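You operate a simulated robot arm through the tools that you are given. There is no shell and no other tool.

You are at the controls of a simulated robot arm. One attempt, no reset.

TASK
Fit the fluted wheel and crimp the short brown duct at depth 5.
Fine: wheel in the grey cup, duct in the round dish, dial to OFF at the end; teal wheel and other short ducts stay.

Only the result counts: the job must be done as asked and must still hold three seconds after the hand-in. Knocking over, shifting, dropping, spilling or breaking anything else fails it.

THE ROBOT
A 7-joint arm with a two-finger parallel gripper, fixed in place. Base frame: the origin is at the foot of the arm, x ahead of it, y to its left, z up. Lengths are in m, angles in degrees, forces in N, time in s.
With the tool pointing down near the work surface it reaches from about 0.3 to 0.72 m from the base axis. Its first joint turns from -166.0 to 166.0 degrees. Payload 1.57 kg.
Tool frame: the origin (TCP) lies between the finger pads and is the grasp point; the fingertips stand 0.03 m ahead of it; z points along the fingers, y is the line along which they close. The gripper opens to 0.08 m. The fingers are 0.017 m wide and 0.012 m thick; the gripper's body (0.04 by 0.082 m) begins 0.08 m behind the TCP.
Orientation is told as [roll, pitch, yaw] about the base's x, y, z axes, in that order, counted from this pose: with the fingers straight down and closing along the base's y, the tool's x points along the base's -x, its y along +y and its z along -z.

THE INTERFACE
- The arm moves only by the tool apply_moves. Its argument "increments" is a list that holds one entry, the list of rows, each a list of 7 numbers: the turn, a rotation vector about the base's x, y, z in degrees, then the shift along the base's x, y, z in cm, then the closure, from 0 (fully open) to 1 (shut). In form: [[[rx, ry, rz, x, y, z, fingers], ...]]. A call has 1 to 20 rows; each row shifts and turns the commanded pose from where the row before left it. A row lasts 0.2 s, in which the tool goes at most 0.05 m and 8.6 degrees; a call with a longer step from one row to the next is refused whole, and so is a gripper value outside its range. A pose out of reach is approached as far as the arm can. The call stops where the force on the tool passes 40 N (or 10 N more than at its start, if that is more) or the arm is blocked; 0.2 s more then pass. Each finger travels about 0.072 m/s and halts on what it meets, pressing with about 26 N; the grip force reading is that of the motor and also rises with nothing between the fingers. The clock runs only during rows and for 0.2 s after the last one: add rows that do not move to give the fingers time. The reply holds the time, the measured pose of the TCP, the force on the tool along the base axes, the opening and the grip force, in the units named above and with some noise, with the torque about the TCP (base axes, N m) and any sound that the robot's microphone picked up.
- Cameras (640 x 400 px; columns grow to the right, rows downward): "scene" is fixed at [0.0496, 0.4984, 1.4903]; the picture's right is [-0.47, -0.88, 0.00], its down [-0.38, 0.20, -0.90] and it looks along [0.80, -0.42, -0.43] (base axes); focal length 293 px, centre (320, 200). "wrist" rides on the gripper at [0.072, -0.007, -0.122] in the tool frame; the picture's right is [0.09, 1.00, 0.00], its down [-0.84, 0.08, -0.54] and it looks along [-0.54, 0.05, 0.84] (tool axes); focal length 238 px, centre (320, 200). There is no depth. A picture from a camera that has moved, and an enlarged one, comes with that camera's place and axes in the base frame and with its lens.
- grab_frame(camera): a new picture of that camera. It takes no simulated time.
- raise_lower(by): slides the trunk up (or, below 0, down) by that many m; the arm rides with it, the base frame stays. It gives what a move gives, with no picture.
- inspect(camera, box): a new picture of the part [left, top, right, bottom] of that camera's present view, enlarged. It takes no simulated time.
- close_job(): hands the job in; it is judged then, once.

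Places have to be worked out from the pictures, the camera data and where the tool is seen. Open the gripper and draw the arm clear of the work before you hand the job in, unless the task says otherwise.

The tools are called after "Emit:" as a command line: name --argument value ..., lists and objects as JSON in quotes. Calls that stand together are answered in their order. apply_moves: Moves the arm, as the interface text tells. Its arguments: {"type":"object","properties":{"increments":{"type":"array"}},"required":["increments"]} The other tools are called the same way: raise_lower (by) slides the trunk up or down; grab_frame (camera) takes a picture; inspect (camera, box) takes an enlarged picture of a part of a camera's view; close_job () hands the job in.

At the start:

```text
time_s: 0.0
eef_pos: [0.4231, 0.1188, 1.3622]
tcp_rot: [0.0, 0.0, 0.0]
force: [0.2, -0.2, 0.2]
moment: [-0.02, 0.03, 0.03]
finger_gap: 0.08
gripper_force: 0.0
trunk travel left (down, up): [-0.4, 0.08]
```

scene: 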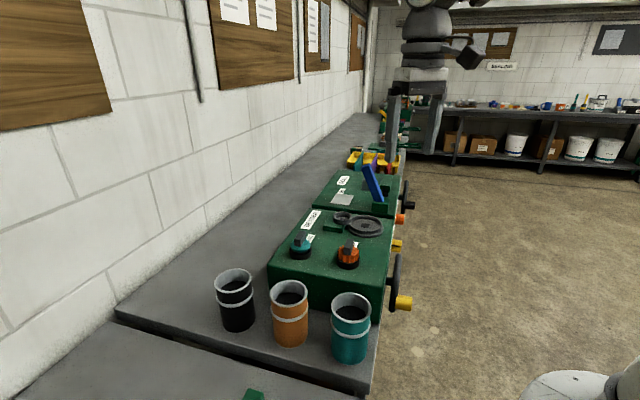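
wrist: 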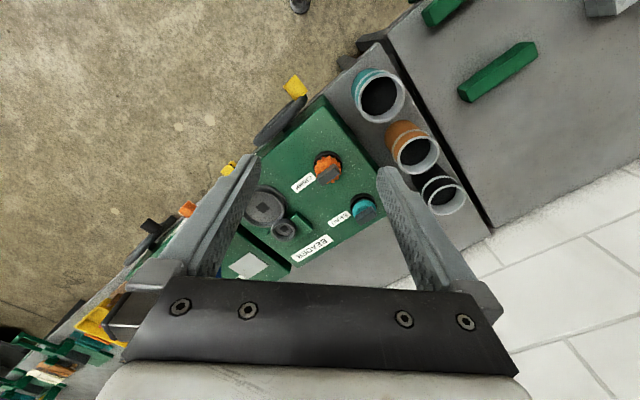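

I begin by enlarging the parts of both views to identify the machine, cups, wheels and ducts.

Emit:
inspect --camera "scene" --box '[200, 140, 440, 290]'

Emit:
inspect --camera "scene" --box '[200, 250, 440, 400]'

Emit:
inspect --camera "scene" --box '[320, 60, 480, 160]'

Emit:
inspect --camera "wrist" --box '[220, 60, 480, 260]'

Emit:
inspect --camera "wrist" --box '[0, 200, 260, 400]'

Emit:
inspect --camera "scene" --box '[420, 60, 640, 190]'

```text
2.67 times, centred on (320, 215) of scene
camera zoom: at [0.0496, 0.4984, 1.4903], right [-0.47, -0.88, 0.0], down [-0.38, 0.2, -0.9], along [0.8, -0.42, -0.43], focal length 781 px, centre (320, 160)
```

zoom: 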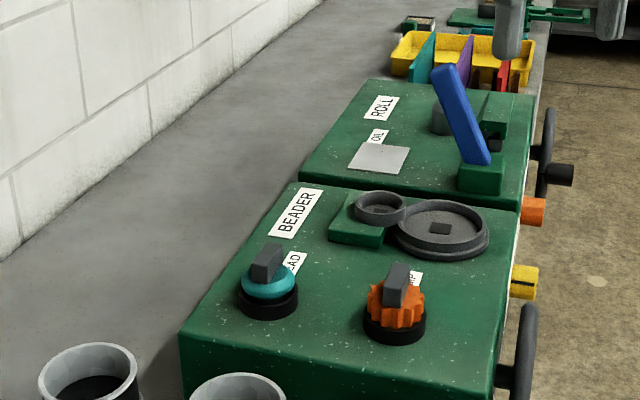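

```text
2.67 times, centred on (320, 325) of scene
camera zoom: at [0.0496, 0.4984, 1.4903], right [-0.47, -0.88, 0.0], down [-0.38, 0.2, -0.9], along [0.8, -0.42, -0.43], focal length 781 px, centre (320, -133)
```

zoom: 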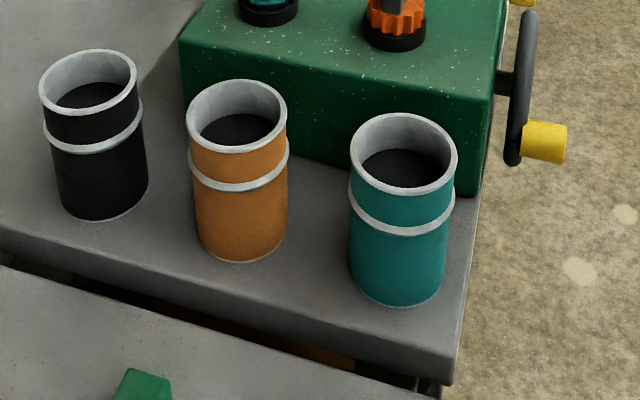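

```text
4.00 times, centred on (400, 110) of scene
camera zoom: at [0.0496, 0.4984, 1.4903], right [-0.47, -0.88, 0.0], down [-0.38, 0.2, -0.9], along [0.8, -0.42, -0.43], focal length 1171 px, centre (0, 560)
```

zoom: 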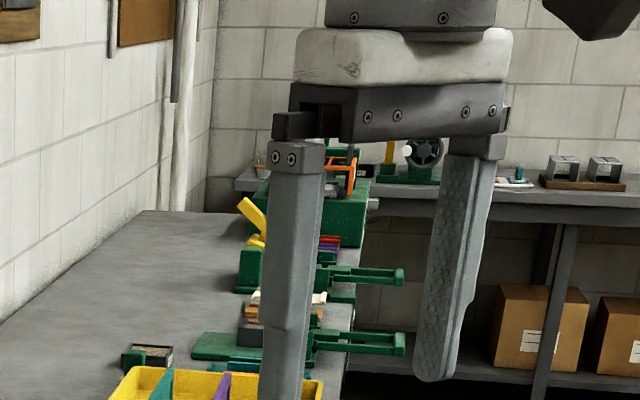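

```text
2.00 times, centred on (350, 160) of wrist
camera zoom: at [0.3511, 0.1134, 1.4821], right [-0.09, 1.0, 0.0], down [0.84, 0.08, 0.54], along [0.54, 0.05, -0.84], focal length 477 px, centre (260, 280)
```

zoom: 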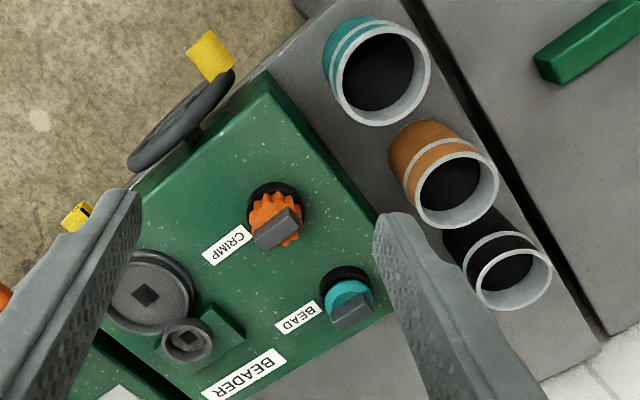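

```text
2.00 times, centred on (130, 300) of wrist
camera zoom: at [0.3511, 0.1134, 1.4821], right [-0.09, 1.0, 0.0], down [0.84, 0.08, 0.54], along [0.54, 0.05, -0.84], focal length 477 px, centre (700, 0)
```

zoom: 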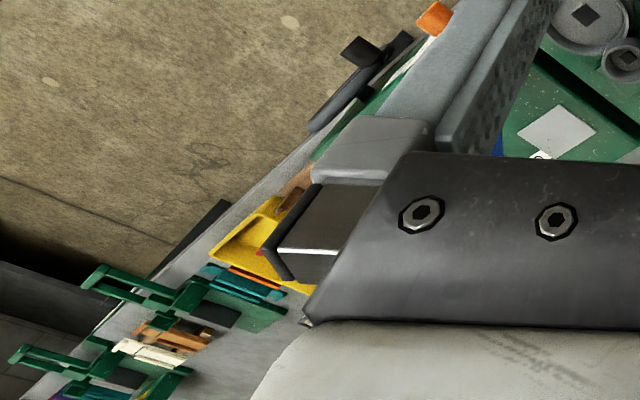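

```text
2.91 times, centred on (530, 125) of scene
camera zoom: at [0.0496, 0.4984, 1.4903], right [-0.47, -0.88, 0.0], down [-0.38, 0.2, -0.9], along [0.8, -0.42, -0.43], focal length 852 px, centre (-291, 418)
```

zoom: 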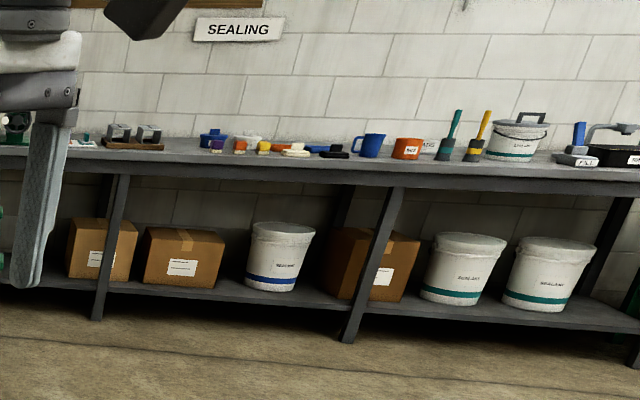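

The layout: the BEADER runs diagonally, with the front panel facing the base and carrying a handwheel and a yellow dial near (0.48,0.05) and (0.60,-0.06), z about 0.98. I swing the wrist to look at that front face from a safe height.

Emit:
apply_moves --increments '[[[0, 0, 7.5, 0.4, -3.5, -1.0, 0], [0, 0, 7.5, 0.4, -3.5, -1.0, 0], [0, 0, 7.5, 0.4, -3.5, -1.0, 0], [0, 0, 7.5, 0.4, -3.5, -1.0, 0], [0, 0, 7.5, 0.3, -3.5, -1.0, 0], [0, 0, 7.5, 0.3, -3.5, -1.0, 0], [5.3, -5.3, 0, 0, 0, -1.0, 0], [5.3, -5.3, 0, 0, 0, -1.0, 0], [5.3, -5.3, 0, 0, 0, -1.0, 0], [5.3, -5.3, 0, 0, 0, -1.0, 0]]]'

Emit:
grab_frame --camera "wrist"

Emit:
grab_frame --camera "scene"

```text
time_s: 2.2
eef_pos: [0.4455, -0.0913, 1.2605]
tcp_rot: [-0.1, -30.1, 45.1]
force: [0.5, -0.5, 0.6]
moment: [0.0, 0.01, -0.01]
finger_gap: 0.0799
gripper_force: 0.1
trunk travel left (down, up): [-0.4, 0.08]
```

```text
taken
camera wrist: at [0.3619, -0.1828, 1.3293], right [-0.76, 0.65, -0.05], down [0.26, 0.38, 0.89], along [0.59, 0.66, -0.46], focal length 238 px, centre (320, 200)
```

wrist: 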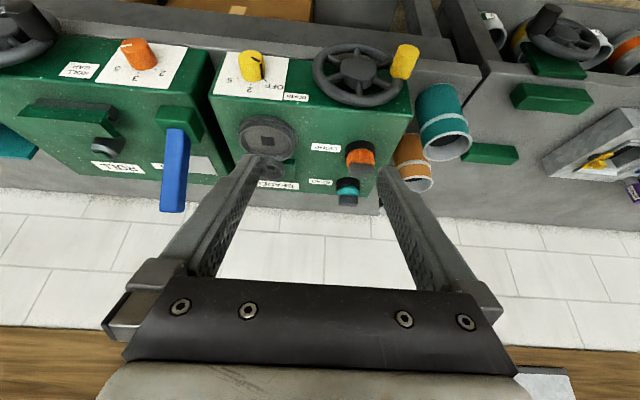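

```text
taken
```

scene: 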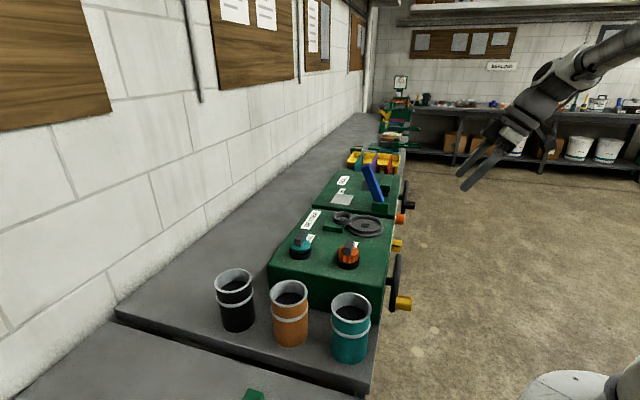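

The front panel with the dials is visible (upside down). I enlarge it to read the scale and wheel.

Emit:
inspect --camera "wrist" --box '[205, 30, 325, 105]'

Emit:
inspect --camera "wrist" --box '[300, 30, 480, 142]'

Emit:
inspect --camera "wrist" --box '[230, 100, 470, 220]'

Emit:
inspect --camera "wrist" --box '[440, 0, 640, 200]'

Emit:
inspect --camera "wrist" --box '[0, 0, 240, 200]'

```text
5.33 times, centred on (265, 68) of wrist
camera zoom: at [0.3619, -0.1828, 1.3293], right [-0.76, 0.65, -0.05], down [0.26, 0.38, 0.89], along [0.59, 0.66, -0.46], focal length 1271 px, centre (613, 907)
```

zoom: 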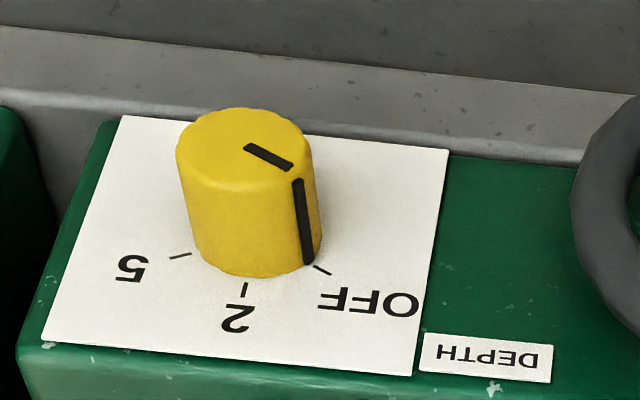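

```text
3.56 times, centred on (390, 86) of wrist
camera zoom: at [0.3619, -0.1828, 1.3293], right [-0.76, 0.65, -0.05], down [0.26, 0.38, 0.89], along [0.59, 0.66, -0.46], focal length 848 px, centre (71, 605)
```

zoom: 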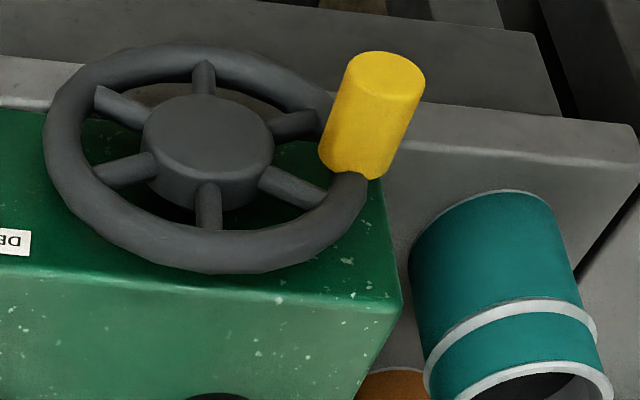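

```text
2.67 times, centred on (350, 160) of wrist
camera zoom: at [0.3619, -0.1828, 1.3293], right [-0.76, 0.65, -0.05], down [0.26, 0.38, 0.89], along [0.59, 0.66, -0.46], focal length 636 px, centre (240, 307)
```

zoom: 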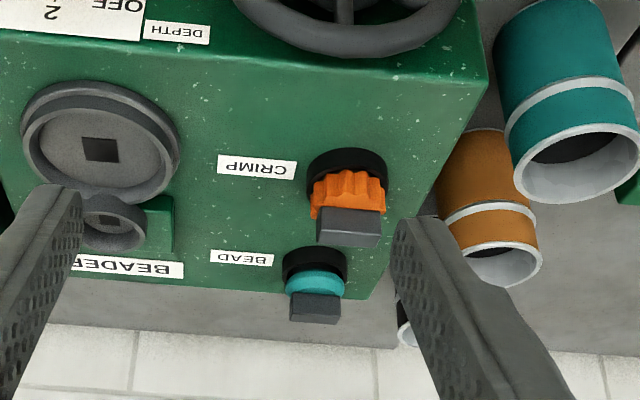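

```text
2.00 times, centred on (540, 100) of wrist
camera zoom: at [0.3619, -0.1828, 1.3293], right [-0.76, 0.65, -0.05], down [0.26, 0.38, 0.89], along [0.59, 0.66, -0.46], focal length 477 px, centre (-120, 400)
```

zoom: 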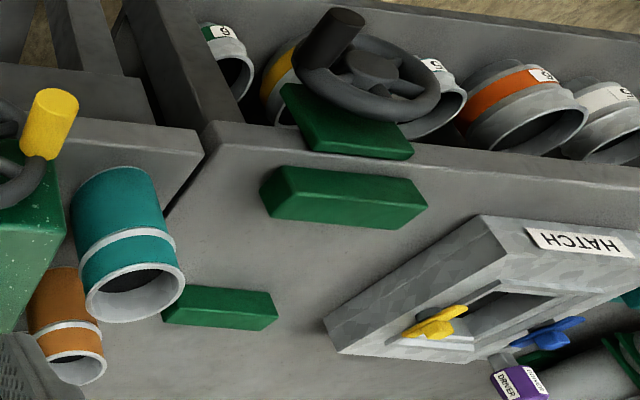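

```text
2.00 times, centred on (120, 100) of wrist
camera zoom: at [0.3619, -0.1828, 1.3293], right [-0.76, 0.65, -0.05], down [0.26, 0.38, 0.89], along [0.59, 0.66, -0.46], focal length 477 px, centre (720, 400)
```

zoom: 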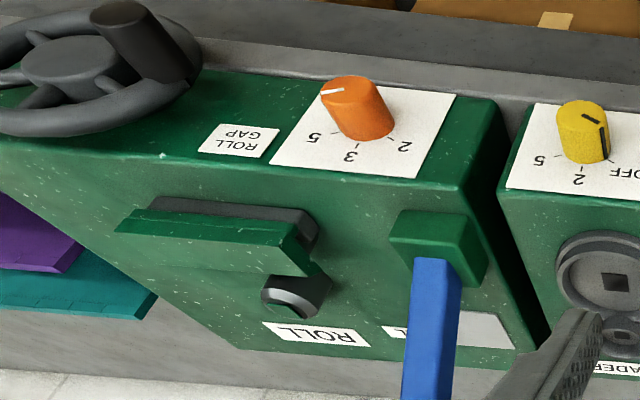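

The dial reads OFF with marks 2 and 5. The big round dish and the small square-socketed grey cup are on top of the BEADER, with the fluted CRIMP wheel parked nearby. I move above the machine, tool vertical, for a close top view.

Emit:
apply_moves --increments '[[[-5.3, 5.3, 0, 0, 3, 0, 0], [-5.3, 5.3, 0, 0, 3, 0, 0], [-5.3, 5.3, 0, 1, 3, 0, 0], [-5.3, 5.3, 0, 1.5, 3, 0, 0], [0, 0, 0, 1.5, 3, -2, 0], [0, 0, 0, 1.5, 3, -2, 0]]]'

Emit:
grab_frame --camera "wrist"

Emit:
inspect --camera "wrist" --box '[160, 60, 480, 260]'

```text
time_s: 3.6
eef_pos: [0.4987, 0.0884, 1.2183]
tcp_rot: [0.0, 0.0, 44.9]
force: [-1.2, -0.3, 0.6]
moment: [-0.04, -0.03, 0.04]
finger_gap: 0.08
gripper_force: 0.1
trunk travel left (down, up): [-0.4, 0.08]
```

```text
taken
camera wrist: at [0.4525, 0.0345, 1.3397], right [-0.77, 0.64, 0.0], down [0.54, 0.65, 0.54], along [0.35, 0.42, -0.84], focal length 238 px, centre (320, 200)
```

wrist: 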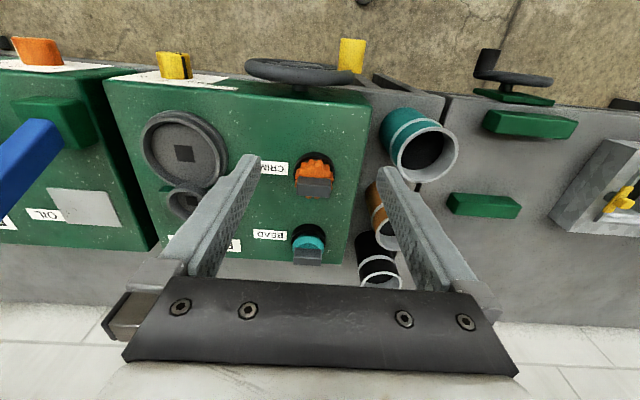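

```text
2.00 times, centred on (320, 160) of wrist
camera zoom: at [0.4525, 0.0345, 1.3397], right [-0.77, 0.64, 0.0], down [0.54, 0.65, 0.54], along [0.35, 0.42, -0.84], focal length 477 px, centre (320, 280)
```

zoom: 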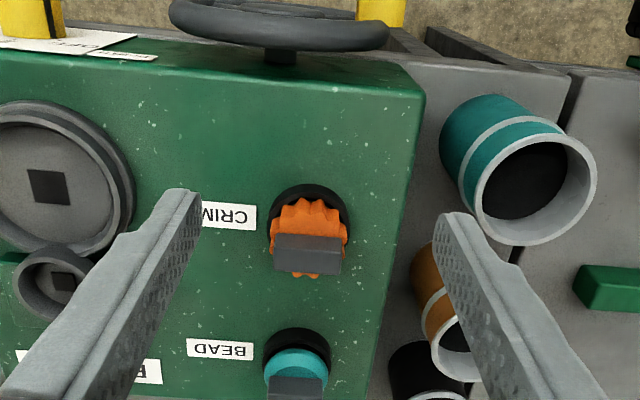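

The handle block on the fluted wheel runs along the bench direction, so the present yaw (closing along that direction) can grip its ends. I descend partway over it for a precise look.

Emit:
apply_moves --increments '[[[0, 0, 0, 2.3, 2.3, -2, 0], [0, 0, 0, 2.3, 2.3, -3, 0], [0, 0, 0, 0, 0, -3, 0]]]'

Emit:
grab_frame --camera "wrist"

Emit:
inspect --camera "wrist" --box '[240, 120, 400, 220]'

Emit:
inspect --camera "scene" --box '[270, 170, 430, 270]'

```text
time_s: 4.4
eef_pos: [0.5473, 0.138, 1.1376]
tcp_rot: [0.0, 0.1, 45.0]
force: [-1.1, -0.8, -0.6]
moment: [-0.03, -0.03, 0.01]
finger_gap: 0.0798
gripper_force: 0.0
trunk travel left (down, up): [-0.4, 0.08]
```

```text
taken
camera wrist: at [0.5006, 0.0816, 1.2581], right [-0.77, 0.64, 0.0], down [0.54, 0.65, 0.54], along [0.35, 0.42, -0.84], focal length 238 px, centre (320, 200)
```

wrist: 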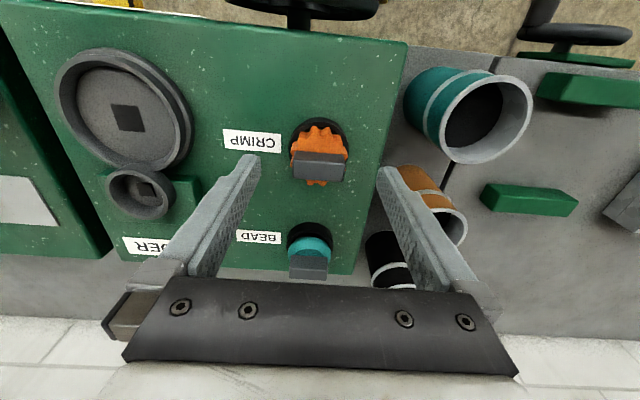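

```text
4.00 times, centred on (320, 170) of wrist
camera zoom: at [0.5006, 0.0816, 1.2581], right [-0.77, 0.64, 0.0], down [0.54, 0.65, 0.54], along [0.35, 0.42, -0.84], focal length 953 px, centre (320, 320)
```

zoom: 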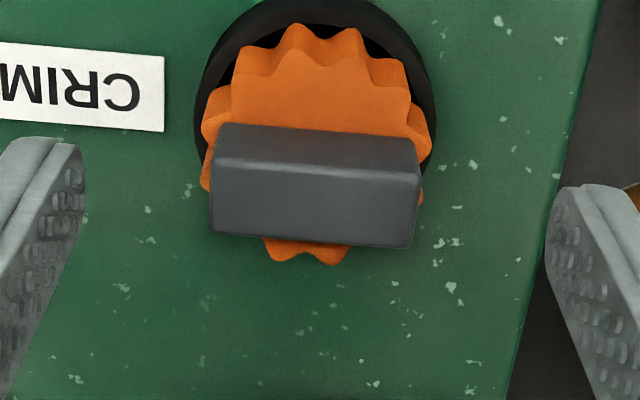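

```text
4.00 times, centred on (350, 220) of scene
camera zoom: at [0.0496, 0.4984, 1.4903], right [-0.47, -0.88, 0.0], down [-0.38, 0.2, -0.9], along [0.8, -0.42, -0.43], focal length 1171 px, centre (200, 120)
```

zoom: 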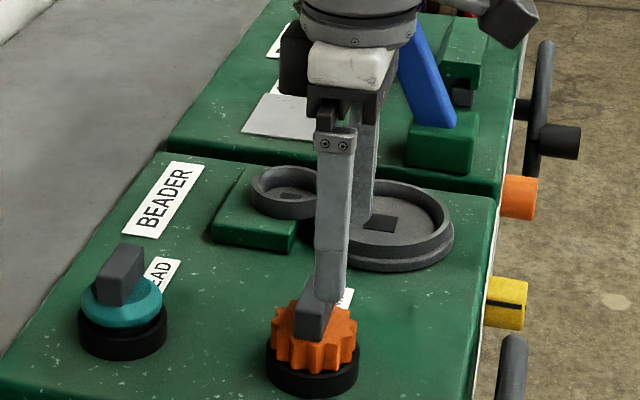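

The block top is near (0.554, 0.143, 1.09), about 37 mm long and aligned with the fingers. I centre the tool over it and descend until the tips straddle the block, then look.

Emit:
apply_moves --increments '[[[0, 0, 0, 0.6, 0.47, 0, 0], [0, 0, 0, 0, 0, -1.2, 0], [0, 0, 0, 0, 0, -1.2, 0]]]'

Emit:
inspect --camera "wrist" --box '[220, 100, 420, 225]'

Emit:
inspect --camera "scene" --box '[300, 190, 400, 270]'

```text
time_s: 5.2
eef_pos: [0.5533, 0.1404, 1.1168]
tcp_rot: [0.0, 0.0, 45.0]
force: [0.0, 0.4, -0.2]
moment: [0.0, 0.01, 0.03]
finger_gap: 0.0801
gripper_force: 0.0
trunk travel left (down, up): [-0.4, 0.08]
```

```text
3.20 times, centred on (320, 162) of wrist
camera zoom: at [0.5063, 0.0851, 1.2368], right [-0.77, 0.64, 0.0], down [0.54, 0.65, 0.54], along [0.35, 0.42, -0.84], focal length 763 px, centre (320, 320)
```

zoom: 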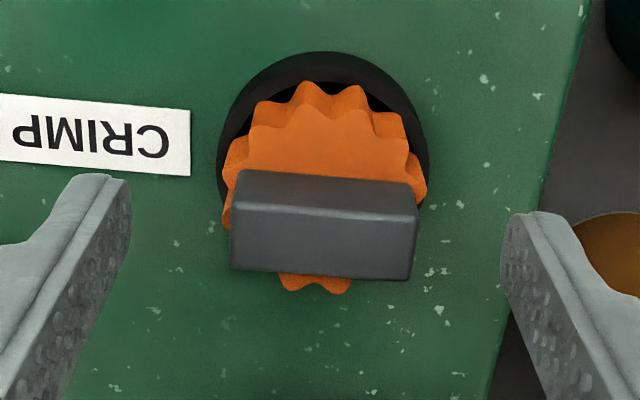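

```text
5.00 times, centred on (350, 230) of scene
camera zoom: at [0.0496, 0.4984, 1.4903], right [-0.47, -0.88, 0.0], down [-0.38, 0.2, -0.9], along [0.8, -0.42, -0.43], focal length 1464 px, centre (170, 50)
```

zoom: 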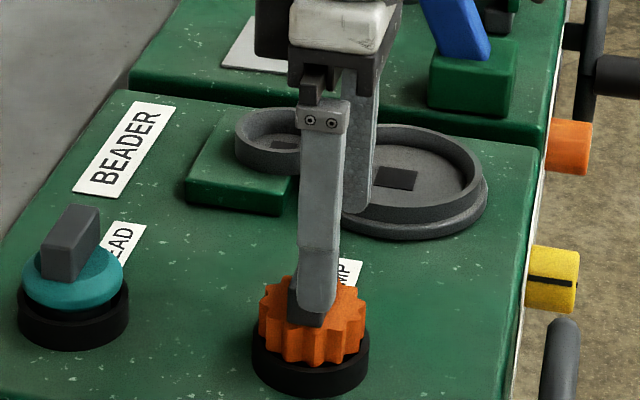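

The tips are about level with the block top and the block is ~4 mm farther back; I correct by (0.2, 0.4) cm, descend 1.1 cm and close on the block.

Emit:
apply_moves --increments '[[[0, 0, 0, 0.21, 0.39, 0, 0], [0, 0, 0, 0, 0, -0.6, 0], [0, 0, 0, 0, 0, -0.5, 0], [0, 0, 0, 0, 0, 0, 0]]]'

Emit:
inspect --camera "wrist" --box '[220, 100, 420, 225]'

```text
time_s: 6.2
eef_pos: [0.5548, 0.1443, 1.1053]
tcp_rot: [-0.1, -0.1, 45.0]
force: [-0.3, -0.9, 0.0]
moment: [0.01, 0.01, -0.03]
finger_gap: 0.0801
gripper_force: 0.1
trunk travel left (down, up): [-0.4, 0.08]
```

```text
3.20 times, centred on (320, 162) of wrist
camera zoom: at [0.5078, 0.0893, 1.2253], right [-0.77, 0.64, 0.0], down [0.54, 0.65, 0.54], along [0.35, 0.42, -0.84], focal length 763 px, centre (320, 320)
```

zoom: 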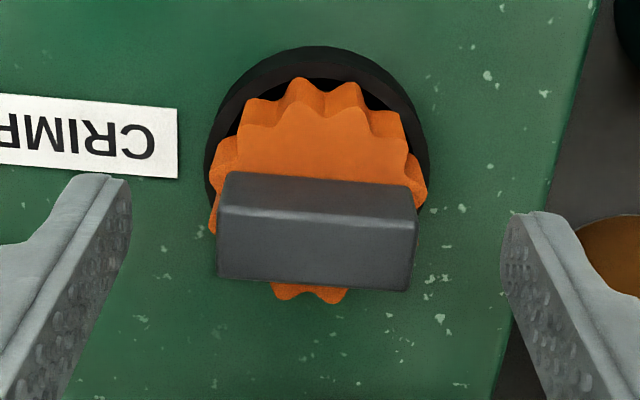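

The block sits centred between the fingers with about 1 cm overlap. I close on it.

Emit:
apply_moves --increments '[[[0, 0, 0, 0, 0, -0.2, 0], [0, 0, 0, 0, 0, 0, 0.5], [0, 0, 0, 0, 0, 0, 1], [0, 0, 0, 0, 0, 0, 1], [0, 0, 0, 0, 0, 0, 1]]]'

Emit:
inspect --camera "wrist" --box '[220, 100, 420, 225]'

```text
time_s: 7.4
eef_pos: [0.5547, 0.1441, 1.102]
tcp_rot: [0.0, -0.1, 45.0]
force: [0.2, -0.1, 0.2]
moment: [0.0, -0.01, 0.01]
finger_gap: 0.0434
gripper_force: 25.9
trunk travel left (down, up): [-0.4, 0.08]
```

```text
3.20 times, centred on (320, 162) of wrist
camera zoom: at [0.5079, 0.0891, 1.2237], right [-0.77, 0.64, 0.0], down [0.54, 0.65, 0.54], along [0.35, 0.42, -0.84], focal length 763 px, centre (320, 320)
```

zoom: 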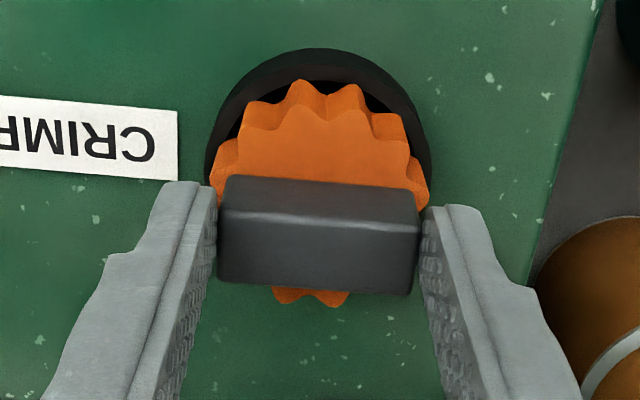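

Gripped at 43 mm opening. I lift straight up.

Emit:
apply_moves --increments '[[[0, 0, 0, 0, 0, 0.7, 1], [0, 0, 0, 0, 0, 1.5, 1], [0, 0, 0, 0, 0, 2, 1], [0, 0, 0, 0, 0, 2, 1], [0, 0, 0, 0, 0, 2, 1]]]'

Emit:
grab_frame --camera "wrist"

Emit:
inspect --camera "scene" --box '[270, 170, 430, 270]'

```text
time_s: 8.6
eef_pos: [0.5551, 0.1448, 1.1862]
tcp_rot: [0.0, 0.1, 45.0]
force: [-0.7, 0.4, -1.2]
moment: [0.0, -0.01, 0.0]
finger_gap: 0.0433
gripper_force: 25.7
trunk travel left (down, up): [-0.4, 0.08]
```

```text
taken
camera wrist: at [0.5089, 0.0898, 1.3068], right [-0.77, 0.64, 0.0], down [0.54, 0.65, 0.54], along [0.35, 0.42, -0.84], focal length 238 px, centre (320, 200)
```

wrist: 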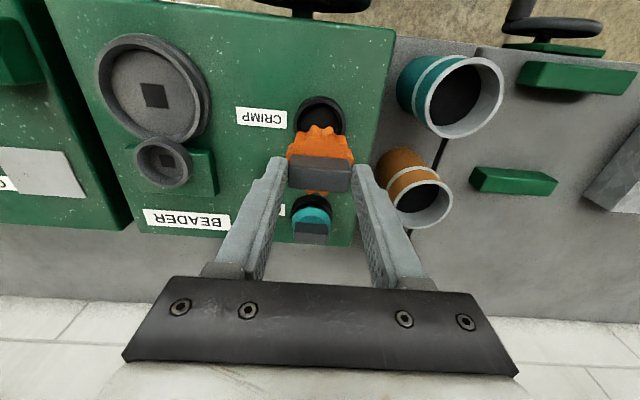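

```text
4.00 times, centred on (350, 220) of scene
camera zoom: at [0.0496, 0.4984, 1.4903], right [-0.47, -0.88, 0.0], down [-0.38, 0.2, -0.9], along [0.8, -0.42, -0.43], focal length 1171 px, centre (200, 120)
```

zoom: 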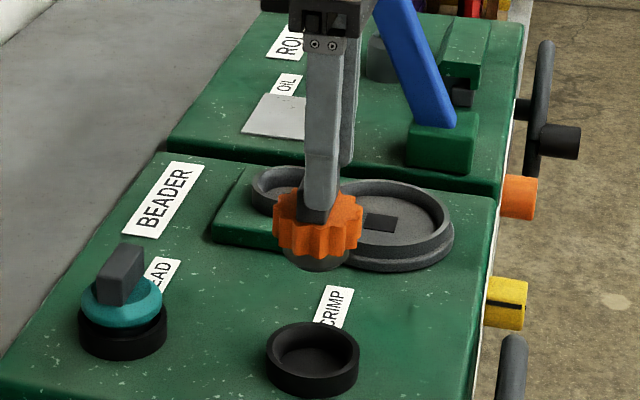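

The wheel is clear of its holder. I enlarge the cup and dish to locate the cup precisely.

Emit:
inspect --camera "wrist" --box '[80, 20, 240, 220]'

Emit:
inspect --camera "wrist" --box '[260, 80, 380, 200]'

```text
2.00 times, centred on (160, 120) of wrist
camera zoom: at [0.5089, 0.0898, 1.3068], right [-0.77, 0.64, 0.0], down [0.54, 0.65, 0.54], along [0.35, 0.42, -0.84], focal length 477 px, centre (640, 360)
```

zoom: 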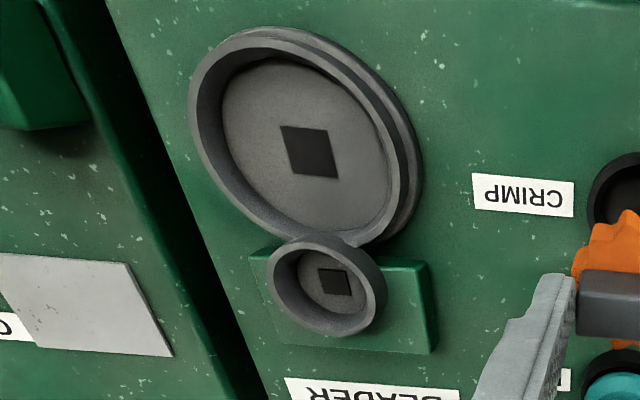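

```text
3.33 times, centred on (320, 140) of wrist
camera zoom: at [0.5089, 0.0898, 1.3068], right [-0.77, 0.64, 0.0], down [0.54, 0.65, 0.54], along [0.35, 0.42, -0.84], focal length 794 px, centre (320, 400)
```

zoom: 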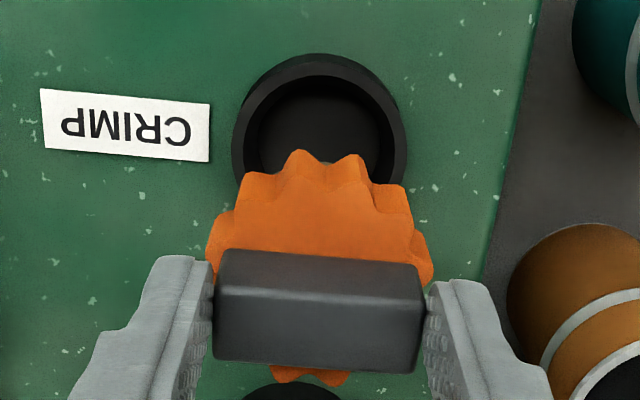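

The cup rim centre is about (0.727, 0.058), z about 1.05. I move over toward it at safe height to refine the location and check reach.

Emit:
apply_moves --increments '[[[0, 0, 0, 3.5, -2, 0, 1], [0, 0, 0, 3.5, -2, 0, 1], [0, 0, 0, 3.5, -2, 0, 1], [0, 0, 0, 3.5, -1.5, 0, 1], [0, 0, 0, 1, -0.5, 0, 1], [0, 0, 0, 0, 0, 0, 1]]]'

Emit:
grab_frame --camera "wrist"

Emit:
inspect --camera "scene" --box '[290, 130, 450, 230]'

```text
time_s: 10.0
eef_pos: [0.6927, 0.057, 1.1847]
tcp_rot: [0.0, 0.0, 45.1]
force: [-0.6, -1.0, -1.0]
moment: [-0.01, -0.01, -0.01]
finger_gap: 0.0433
gripper_force: 25.9
out of reach, approached as far as the arm can: row 5
trunk travel left (down, up): [-0.4, 0.08]
```

```text
taken
camera wrist: at [0.6464, 0.0022, 1.306], right [-0.77, 0.64, 0.0], down [0.54, 0.65, 0.54], along [0.35, 0.42, -0.84], focal length 238 px, centre (320, 200)
```

wrist: 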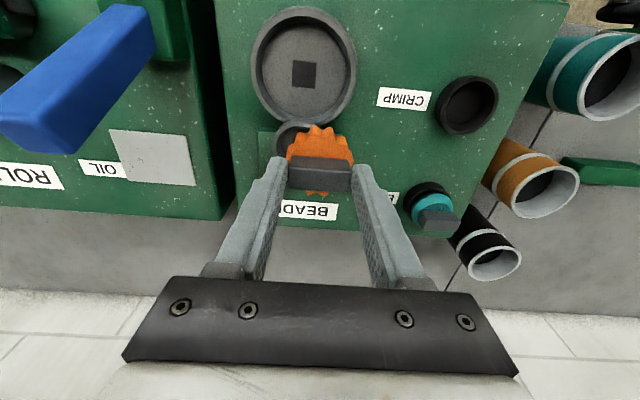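

```text
4.00 times, centred on (370, 180) of scene
camera zoom: at [0.0496, 0.4984, 1.4903], right [-0.47, -0.88, 0.0], down [-0.38, 0.2, -0.9], along [0.8, -0.42, -0.43], focal length 1171 px, centre (120, 280)
```

zoom: 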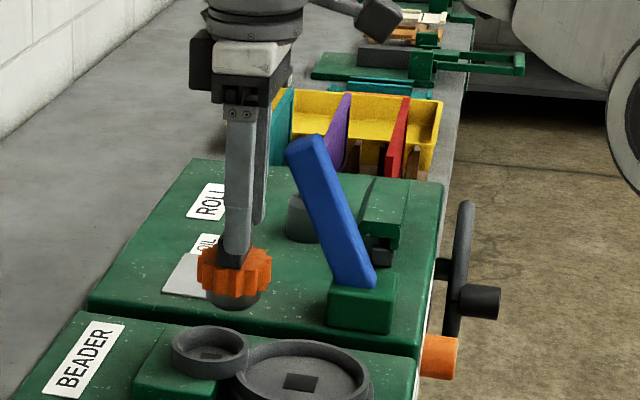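

Reach ran out at radius ~0.695 at this height, so I back off slightly and raise the trunk 0.08 m to get more horizontal reach.

Emit:
apply_moves --increments '[[[0, 0, 0, -3, -2.5, 0, 1], [0, 0, 0, -1.5, -1.5, 0, 1]]]'

Emit:
raise_lower --by 0.08

Emit:
grab_frame --camera "wrist"

Emit:
inspect --camera "wrist" --box '[200, 60, 440, 210]'

```text
time_s: 10.6
eef_pos: [0.6465, 0.0185, 1.1849]
tcp_rot: [-0.1, 0.0, 44.9]
force: [-0.1, -0.3, -0.4]
moment: [-0.01, 0.0, -0.04]
finger_gap: 0.0434
gripper_force: 26.1
trunk travel left (down, up): [-0.4, 0.08]
```

```text
time_s: 11.8
eef_pos: [0.6471, 0.0187, 1.2646]
tcp_rot: [0.0, 0.0, 44.9]
force: [-1.2, -0.9, -1.5]
moment: [-0.02, 0.02, -0.01]
finger_gap: 0.0433
gripper_force: 25.4
trunk travel left (down, up): [-0.48, 0.0]
```

```text
taken
camera wrist: at [0.6009, -0.0367, 1.3852], right [-0.77, 0.64, 0.0], down [0.54, 0.65, 0.54], along [0.35, 0.42, -0.84], focal length 238 px, centre (320, 200)
```

wrist: 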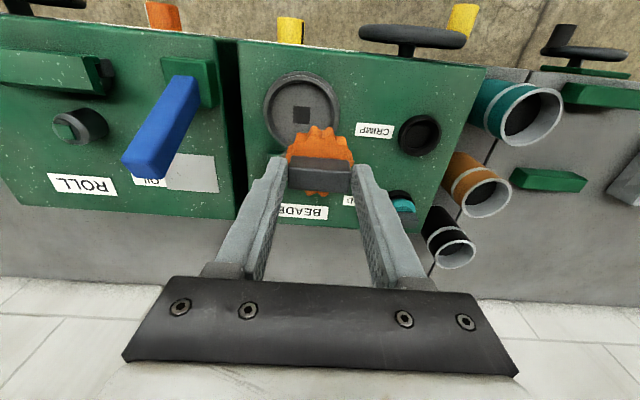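

```text
2.67 times, centred on (320, 135) of wrist
camera zoom: at [0.6009, -0.0367, 1.3852], right [-0.77, 0.64, 0.0], down [0.54, 0.65, 0.54], along [0.35, 0.42, -0.84], focal length 636 px, centre (320, 373)
```

zoom: 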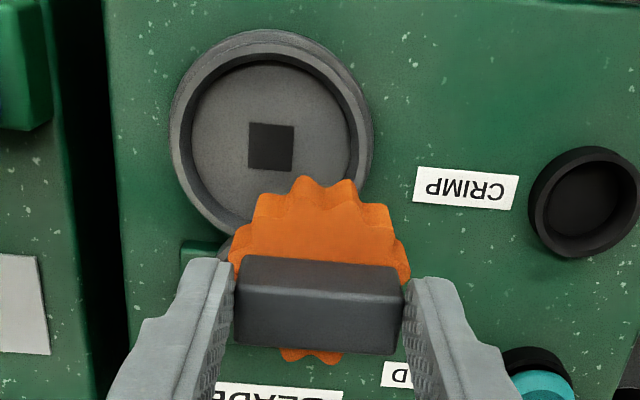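

The carried wheel hides the cup from here, so I shift sideways and forward to view the cup unobstructed at close range.

Emit:
apply_moves --increments '[[[0, 0, 0, -1, 3, -2, 1], [0, 0, 0, -0.6, 3, -2, 1], [0, 0, 0, 0, 1, -2, 1], [0, 0, 0, 0, 0, 0, 1]]]'

Emit:
inspect --camera "wrist" --box '[120, 60, 360, 210]'

Emit:
inspect --camera "scene" --box '[290, 180, 410, 255]'

```text
time_s: 12.8
eef_pos: [0.6304, 0.0895, 1.206]
tcp_rot: [0.0, -0.1, 44.9]
force: [-0.1, 0.5, -1.3]
moment: [-0.01, 0.05, 0.03]
finger_gap: 0.0433
gripper_force: 25.8
trunk travel left (down, up): [-0.48, 0.0]
```

```text
2.67 times, centred on (240, 135) of wrist
camera zoom: at [0.583, 0.034, 1.3272], right [-0.77, 0.64, 0.0], down [0.54, 0.65, 0.54], along [0.35, 0.42, -0.84], focal length 636 px, centre (533, 373)
```

zoom: 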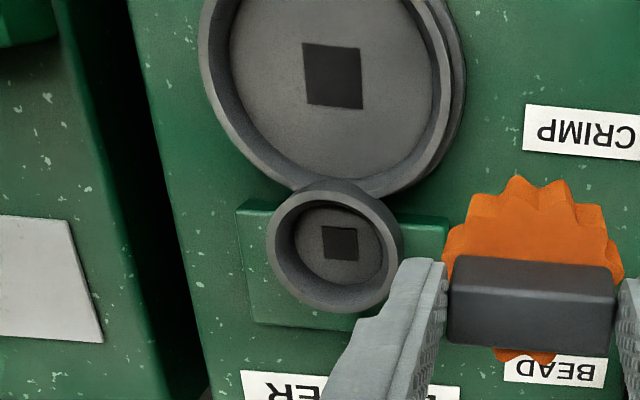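

```text
5.33 times, centred on (350, 218) of scene
camera zoom: at [0.0496, 0.4984, 1.4903], right [-0.47, -0.88, 0.0], down [-0.38, 0.2, -0.9], along [0.8, -0.42, -0.43], focal length 1562 px, centre (160, 107)
```

zoom: 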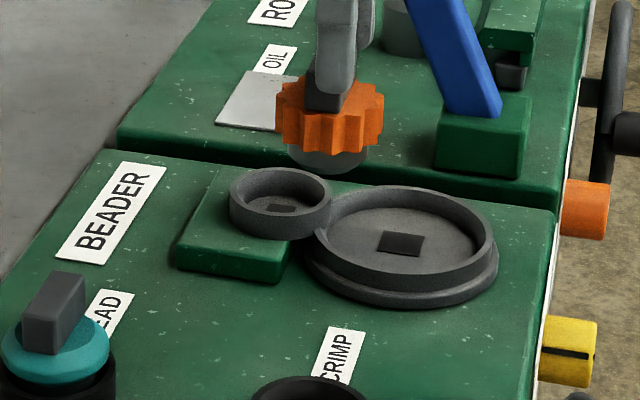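

Cup axis works out to (0.7235, 0.0616), floor z about 1.045, and the wheel is centred on the tool axis. I move above the cup at a safe height.

Emit:
apply_moves --increments '[[[0, 0, 0, 3.1, -0.93, 0, 1], [0, 0, 0, 3.1, -0.93, 0, 1], [0, 0, 0, 3.1, -0.93, -1, 1], [0, 0, 0, 0, 0, -1, 1], [0, 0, 0, 0, 0, 0, 1]]]'

Emit:
inspect --camera "scene" --box '[290, 150, 410, 225]'

Emit:
inspect --camera "wrist" --box '[240, 60, 400, 210]'

```text
time_s: 14.0
eef_pos: [0.7123, 0.0565, 1.185]
tcp_rot: [0.0, 0.0, 45.0]
force: [1.0, -0.2, -1.2]
moment: [0.0, -0.01, -0.03]
finger_gap: 0.0437
gripper_force: 25.6
out of reach, approached as far as the arm can: row 3
trunk travel left (down, up): [-0.48, 0.0]
```

```text
5.33 times, centred on (350, 188) of scene
camera zoom: at [0.0496, 0.4984, 1.4903], right [-0.47, -0.88, 0.0], down [-0.38, 0.2, -0.9], along [0.8, -0.42, -0.43], focal length 1562 px, centre (160, 267)
```

zoom: 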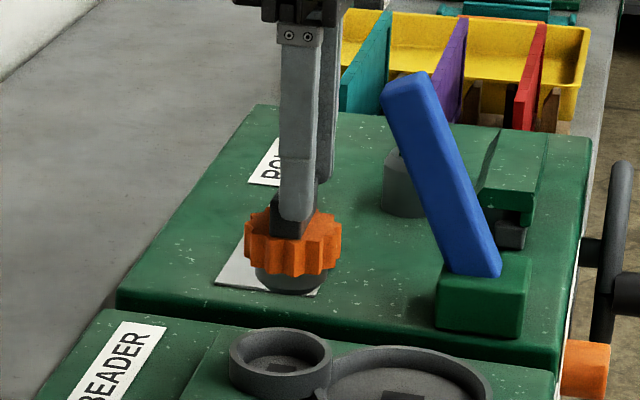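

```text
2.67 times, centred on (320, 135) of wrist
camera zoom: at [0.6654, 0.0023, 1.3055], right [-0.77, 0.64, 0.0], down [0.54, 0.65, 0.54], along [0.35, 0.42, -0.84], focal length 636 px, centre (320, 373)
```

zoom: 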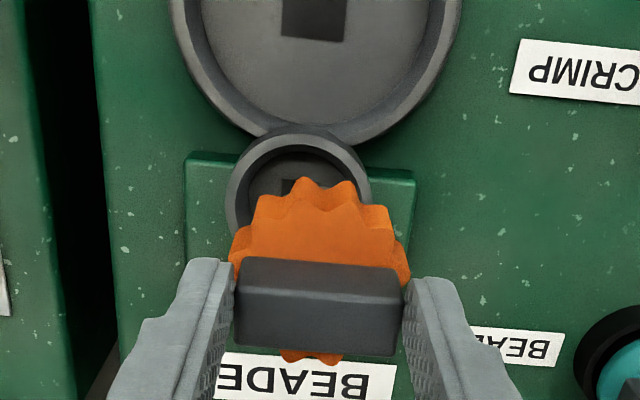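

Slightly short of the cup at this height; lower gives more reach, so I go down 1.8 cm first (hub still above the rim), then out to the axis.

Emit:
apply_moves --increments '[[[0, 0, 0, 0, 0, -1.0, 1], [0, 0, 0, 0, 0, -0.8, 1], [0, 0, 0, 0.6, 0.25, 0, 1], [0, 0, 0, 0.5, 0.25, 0, 1], [0, 0, 0, 0, 0, 0, 1]]]'

Emit:
inspect --camera "scene" --box '[290, 170, 410, 245]'

Emit:
inspect --camera "wrist" --box '[240, 60, 400, 210]'

```text
time_s: 15.2
eef_pos: [0.7141, 0.0594, 1.164]
tcp_rot: [0.0, 0.0, 45.0]
force: [0.1, -0.2, -2.2]
moment: [-0.01, 0.0, 0.0]
finger_gap: 0.0431
gripper_force: 26.3
out of reach, approached as far as the arm can: row 3, 4
trunk travel left (down, up): [-0.48, 0.0]
```

```text
5.33 times, centred on (350, 208) of scene
camera zoom: at [0.0496, 0.4984, 1.4903], right [-0.47, -0.88, 0.0], down [-0.38, 0.2, -0.9], along [0.8, -0.42, -0.43], focal length 1562 px, centre (160, 160)
```

zoom: 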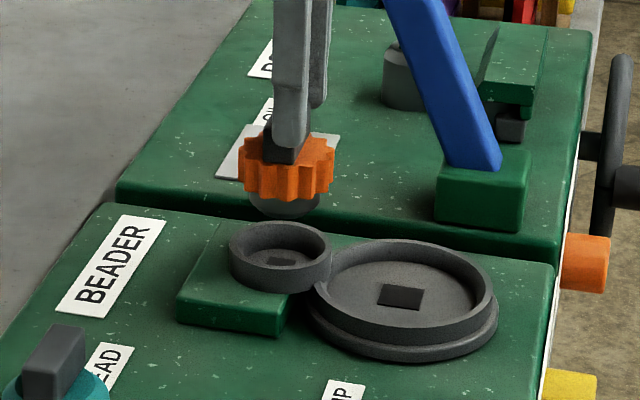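

```text
2.67 times, centred on (320, 135) of wrist
camera zoom: at [0.6678, 0.0044, 1.2857], right [-0.77, 0.64, 0.0], down [0.54, 0.65, 0.54], along [0.35, 0.42, -0.84], focal length 636 px, centre (320, 373)
```

zoom: 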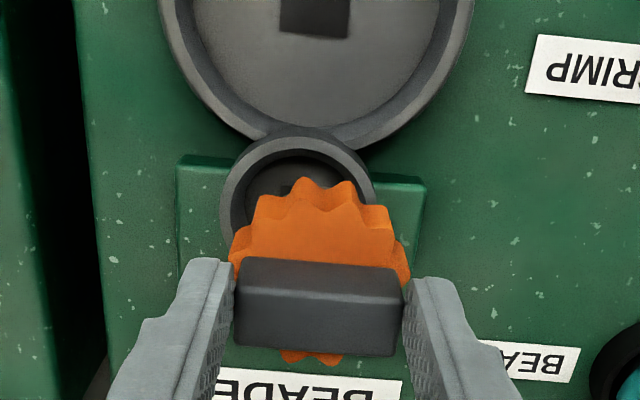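

Vertical reach tops out near 0.717 m, a centimetre short. Tilting the tool 4° outward both frees wrist reach and swings the hub outward ~5.5 mm, so I tilt and shift to put the hub over the cup axis.

Emit:
apply_moves --increments '[[[0, -2, 0, 0, 0, 0, 1], [0, -2, 0, 0, 0, 0, 1], [0, 0, 0, 0.5, 0.18, 0, 1], [0, 0, 0, 0, 0, 0, 1]]]'

Emit:
inspect --camera "scene" --box '[310, 180, 390, 230]'

Emit:
inspect --camera "wrist" --box '[240, 60, 400, 210]'

```text
time_s: 16.2
eef_pos: [0.7184, 0.0609, 1.1644]
tcp_rot: [-2.8, -2.7, 44.9]
force: [1.1, 0.6, -1.3]
moment: [-0.01, 0.01, 0.02]
finger_gap: 0.0433
gripper_force: 26.3
trunk travel left (down, up): [-0.48, 0.0]
```

```text
8.00 times, centred on (350, 205) of scene
camera zoom: at [0.0496, 0.4984, 1.4903], right [-0.47, -0.88, 0.0], down [-0.38, 0.2, -0.9], along [0.8, -0.42, -0.43], focal length 2342 px, centre (80, 160)
```

zoom: 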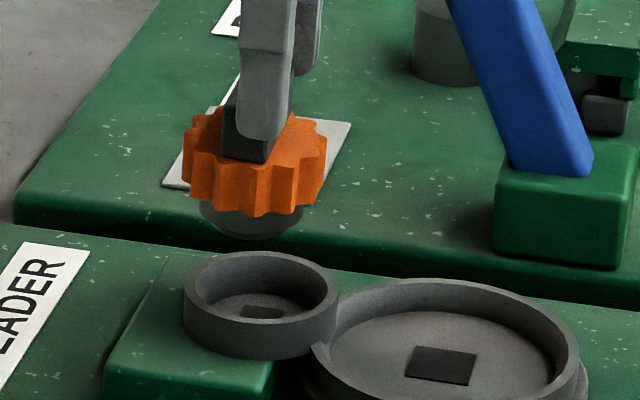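

```text
2.67 times, centred on (320, 135) of wrist
camera zoom: at [0.6635, 0.0059, 1.282], right [-0.77, 0.64, -0.05], down [0.5, 0.65, 0.58], along [0.4, 0.42, -0.81], focal length 636 px, centre (320, 373)
```

zoom: 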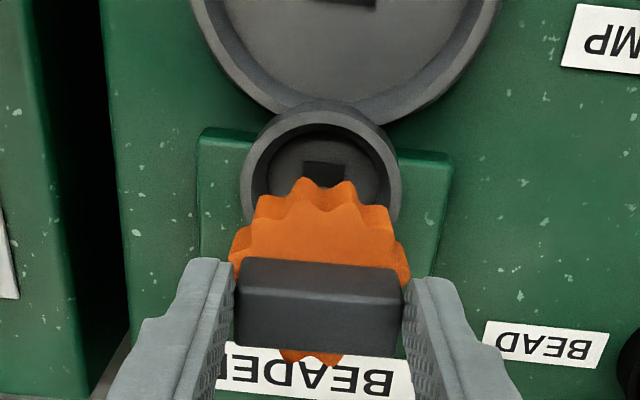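

Comparing hub and cup in the scene view, the wheel sits ~7 mm back of the finger centre-line in the grip, so the hub needs to come about 5 mm toward the front. I apply this, relax the tilt slightly and lower 1.2 cm (still above the rim) to check.

Emit:
apply_moves --increments '[[[0, 1.5, 0, -0.17, -0.38, 0, 1], [0, 0, 0, 0, 0, -0.6, 1], [0, 0, 0, 0, 0, -0.6, 1], [0, 0, 0, 0, 0, 0, 1]]]'

Emit:
inspect --camera "scene" --box '[310, 180, 390, 230]'

Emit:
inspect --camera "wrist" --box '[240, 60, 400, 210]'

```text
time_s: 17.2
eef_pos: [0.7176, 0.0559, 1.153]
tcp_rot: [-1.8, -1.8, 45.1]
force: [-0.8, 0.1, -1.7]
moment: [-0.01, -0.01, -0.04]
finger_gap: 0.0435
gripper_force: 26.4
trunk travel left (down, up): [-0.48, 0.0]
```

```text
8.00 times, centred on (350, 205) of scene
camera zoom: at [0.0496, 0.4984, 1.4903], right [-0.47, -0.88, 0.0], down [-0.38, 0.2, -0.9], along [0.8, -0.42, -0.43], focal length 2342 px, centre (80, 160)
```

zoom: 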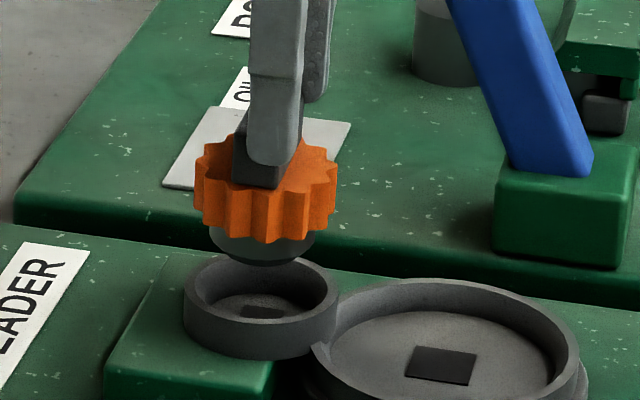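

```text
2.67 times, centred on (320, 135) of wrist
camera zoom: at [0.6659, 0.0017, 1.2723], right [-0.77, 0.64, -0.03], down [0.51, 0.65, 0.56], along [0.38, 0.42, -0.82], focal length 636 px, centre (320, 373)
```

zoom: 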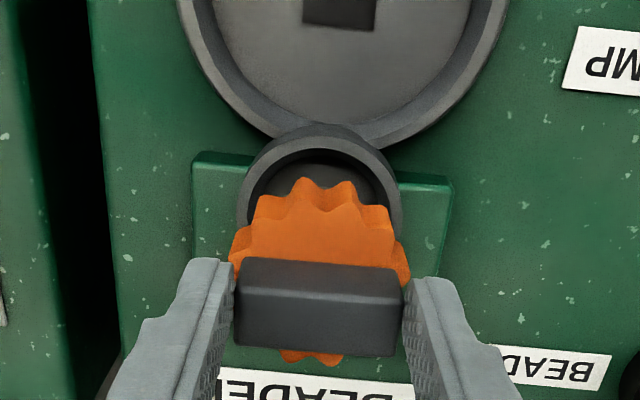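

Hub and cup now line up in both views to ~1 mm. I lower another 1.1 cm with a 0.7 mm trim and check again.

Emit:
apply_moves --increments '[[[0, 0, 0, -0.08, -0.05, -0.5, 1], [0, 0, 0, 0, 0, -0.6, 1], [0, 0, 0, 0, 0, 0, 1]]]'

Emit:
inspect --camera "scene" --box '[310, 180, 390, 230]'

Emit:
inspect --camera "wrist" --box '[240, 60, 400, 210]'

```text
time_s: 18.0
eef_pos: [0.7158, 0.0558, 1.142]
tcp_rot: [-1.8, -1.8, 45.1]
force: [-0.4, 0.6, -1.0]
moment: [0.01, 0.03, 0.0]
finger_gap: 0.0436
gripper_force: 26.1
trunk travel left (down, up): [-0.48, 0.0]
```

```text
8.00 times, centred on (350, 205) of scene
camera zoom: at [0.0496, 0.4984, 1.4903], right [-0.47, -0.88, 0.0], down [-0.38, 0.2, -0.9], along [0.8, -0.42, -0.43], focal length 2342 px, centre (80, 160)
```

zoom: 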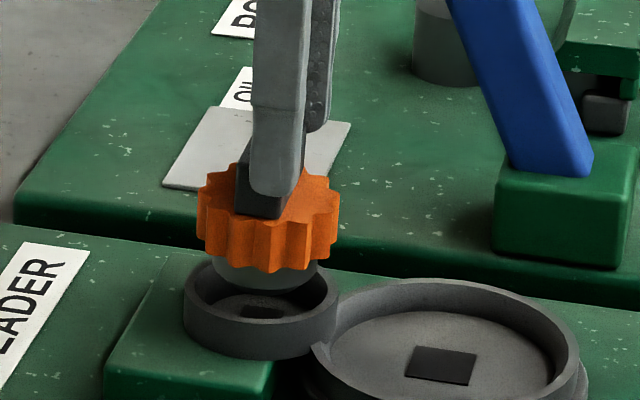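

```text
2.67 times, centred on (320, 135) of wrist
camera zoom: at [0.664, 0.0014, 1.2605], right [-0.77, 0.64, -0.03], down [0.51, 0.65, 0.56], along [0.38, 0.42, -0.82], focal length 636 px, centre (320, 373)
```

zoom: 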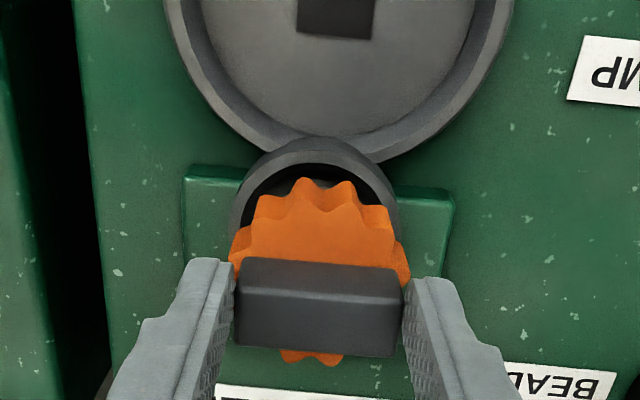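

Hub diameter (~41 mm) is well inside the cup bore (~51 mm). I trim 1.5 mm and lower in small steps, watching the force.

Emit:
apply_moves --increments '[[[0, 0, 0, 0.15, 0, 0, 1], [0, 0, 0, 0, 0, -0.5, 1], [0, 0, 0, 0, 0, -0.4, 1], [0, 0, 0, 0, 0, 0, 1]]]'

Emit:
inspect --camera "scene" --box '[310, 180, 390, 230]'

Emit:
inspect --camera "wrist" --box '[240, 60, 400, 210]'

```text
time_s: 19.0
eef_pos: [0.7173, 0.058, 1.1313]
tcp_rot: [-1.9, -1.8, 45.0]
force: [0.1, 0.6, -1.1]
moment: [-0.01, 0.03, 0.01]
finger_gap: 0.0434
gripper_force: 25.4
trunk travel left (down, up): [-0.48, 0.0]
```

```text
8.00 times, centred on (350, 205) of scene
camera zoom: at [0.0496, 0.4984, 1.4903], right [-0.47, -0.88, 0.0], down [-0.38, 0.2, -0.9], along [0.8, -0.42, -0.43], focal length 2342 px, centre (80, 160)
```

zoom: 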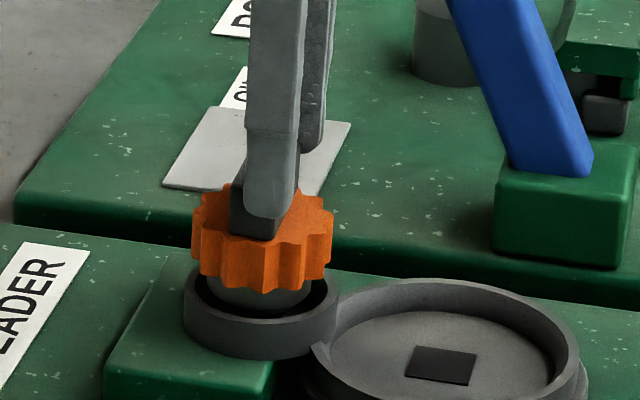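

```text
2.67 times, centred on (320, 135) of wrist
camera zoom: at [0.6661, 0.0023, 1.2511], right [-0.77, 0.64, -0.03], down [0.51, 0.65, 0.56], along [0.38, 0.42, -0.82], focal length 636 px, centre (320, 373)
```

zoom: 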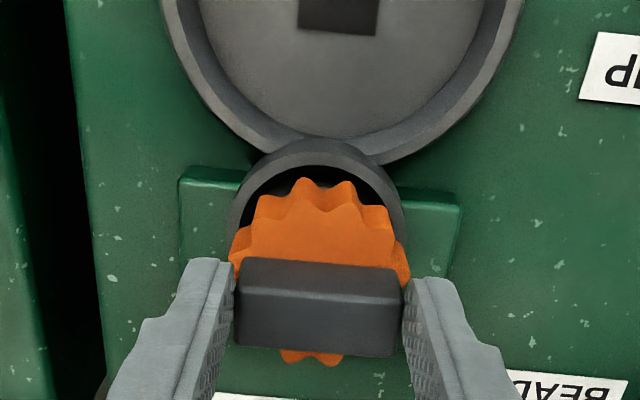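

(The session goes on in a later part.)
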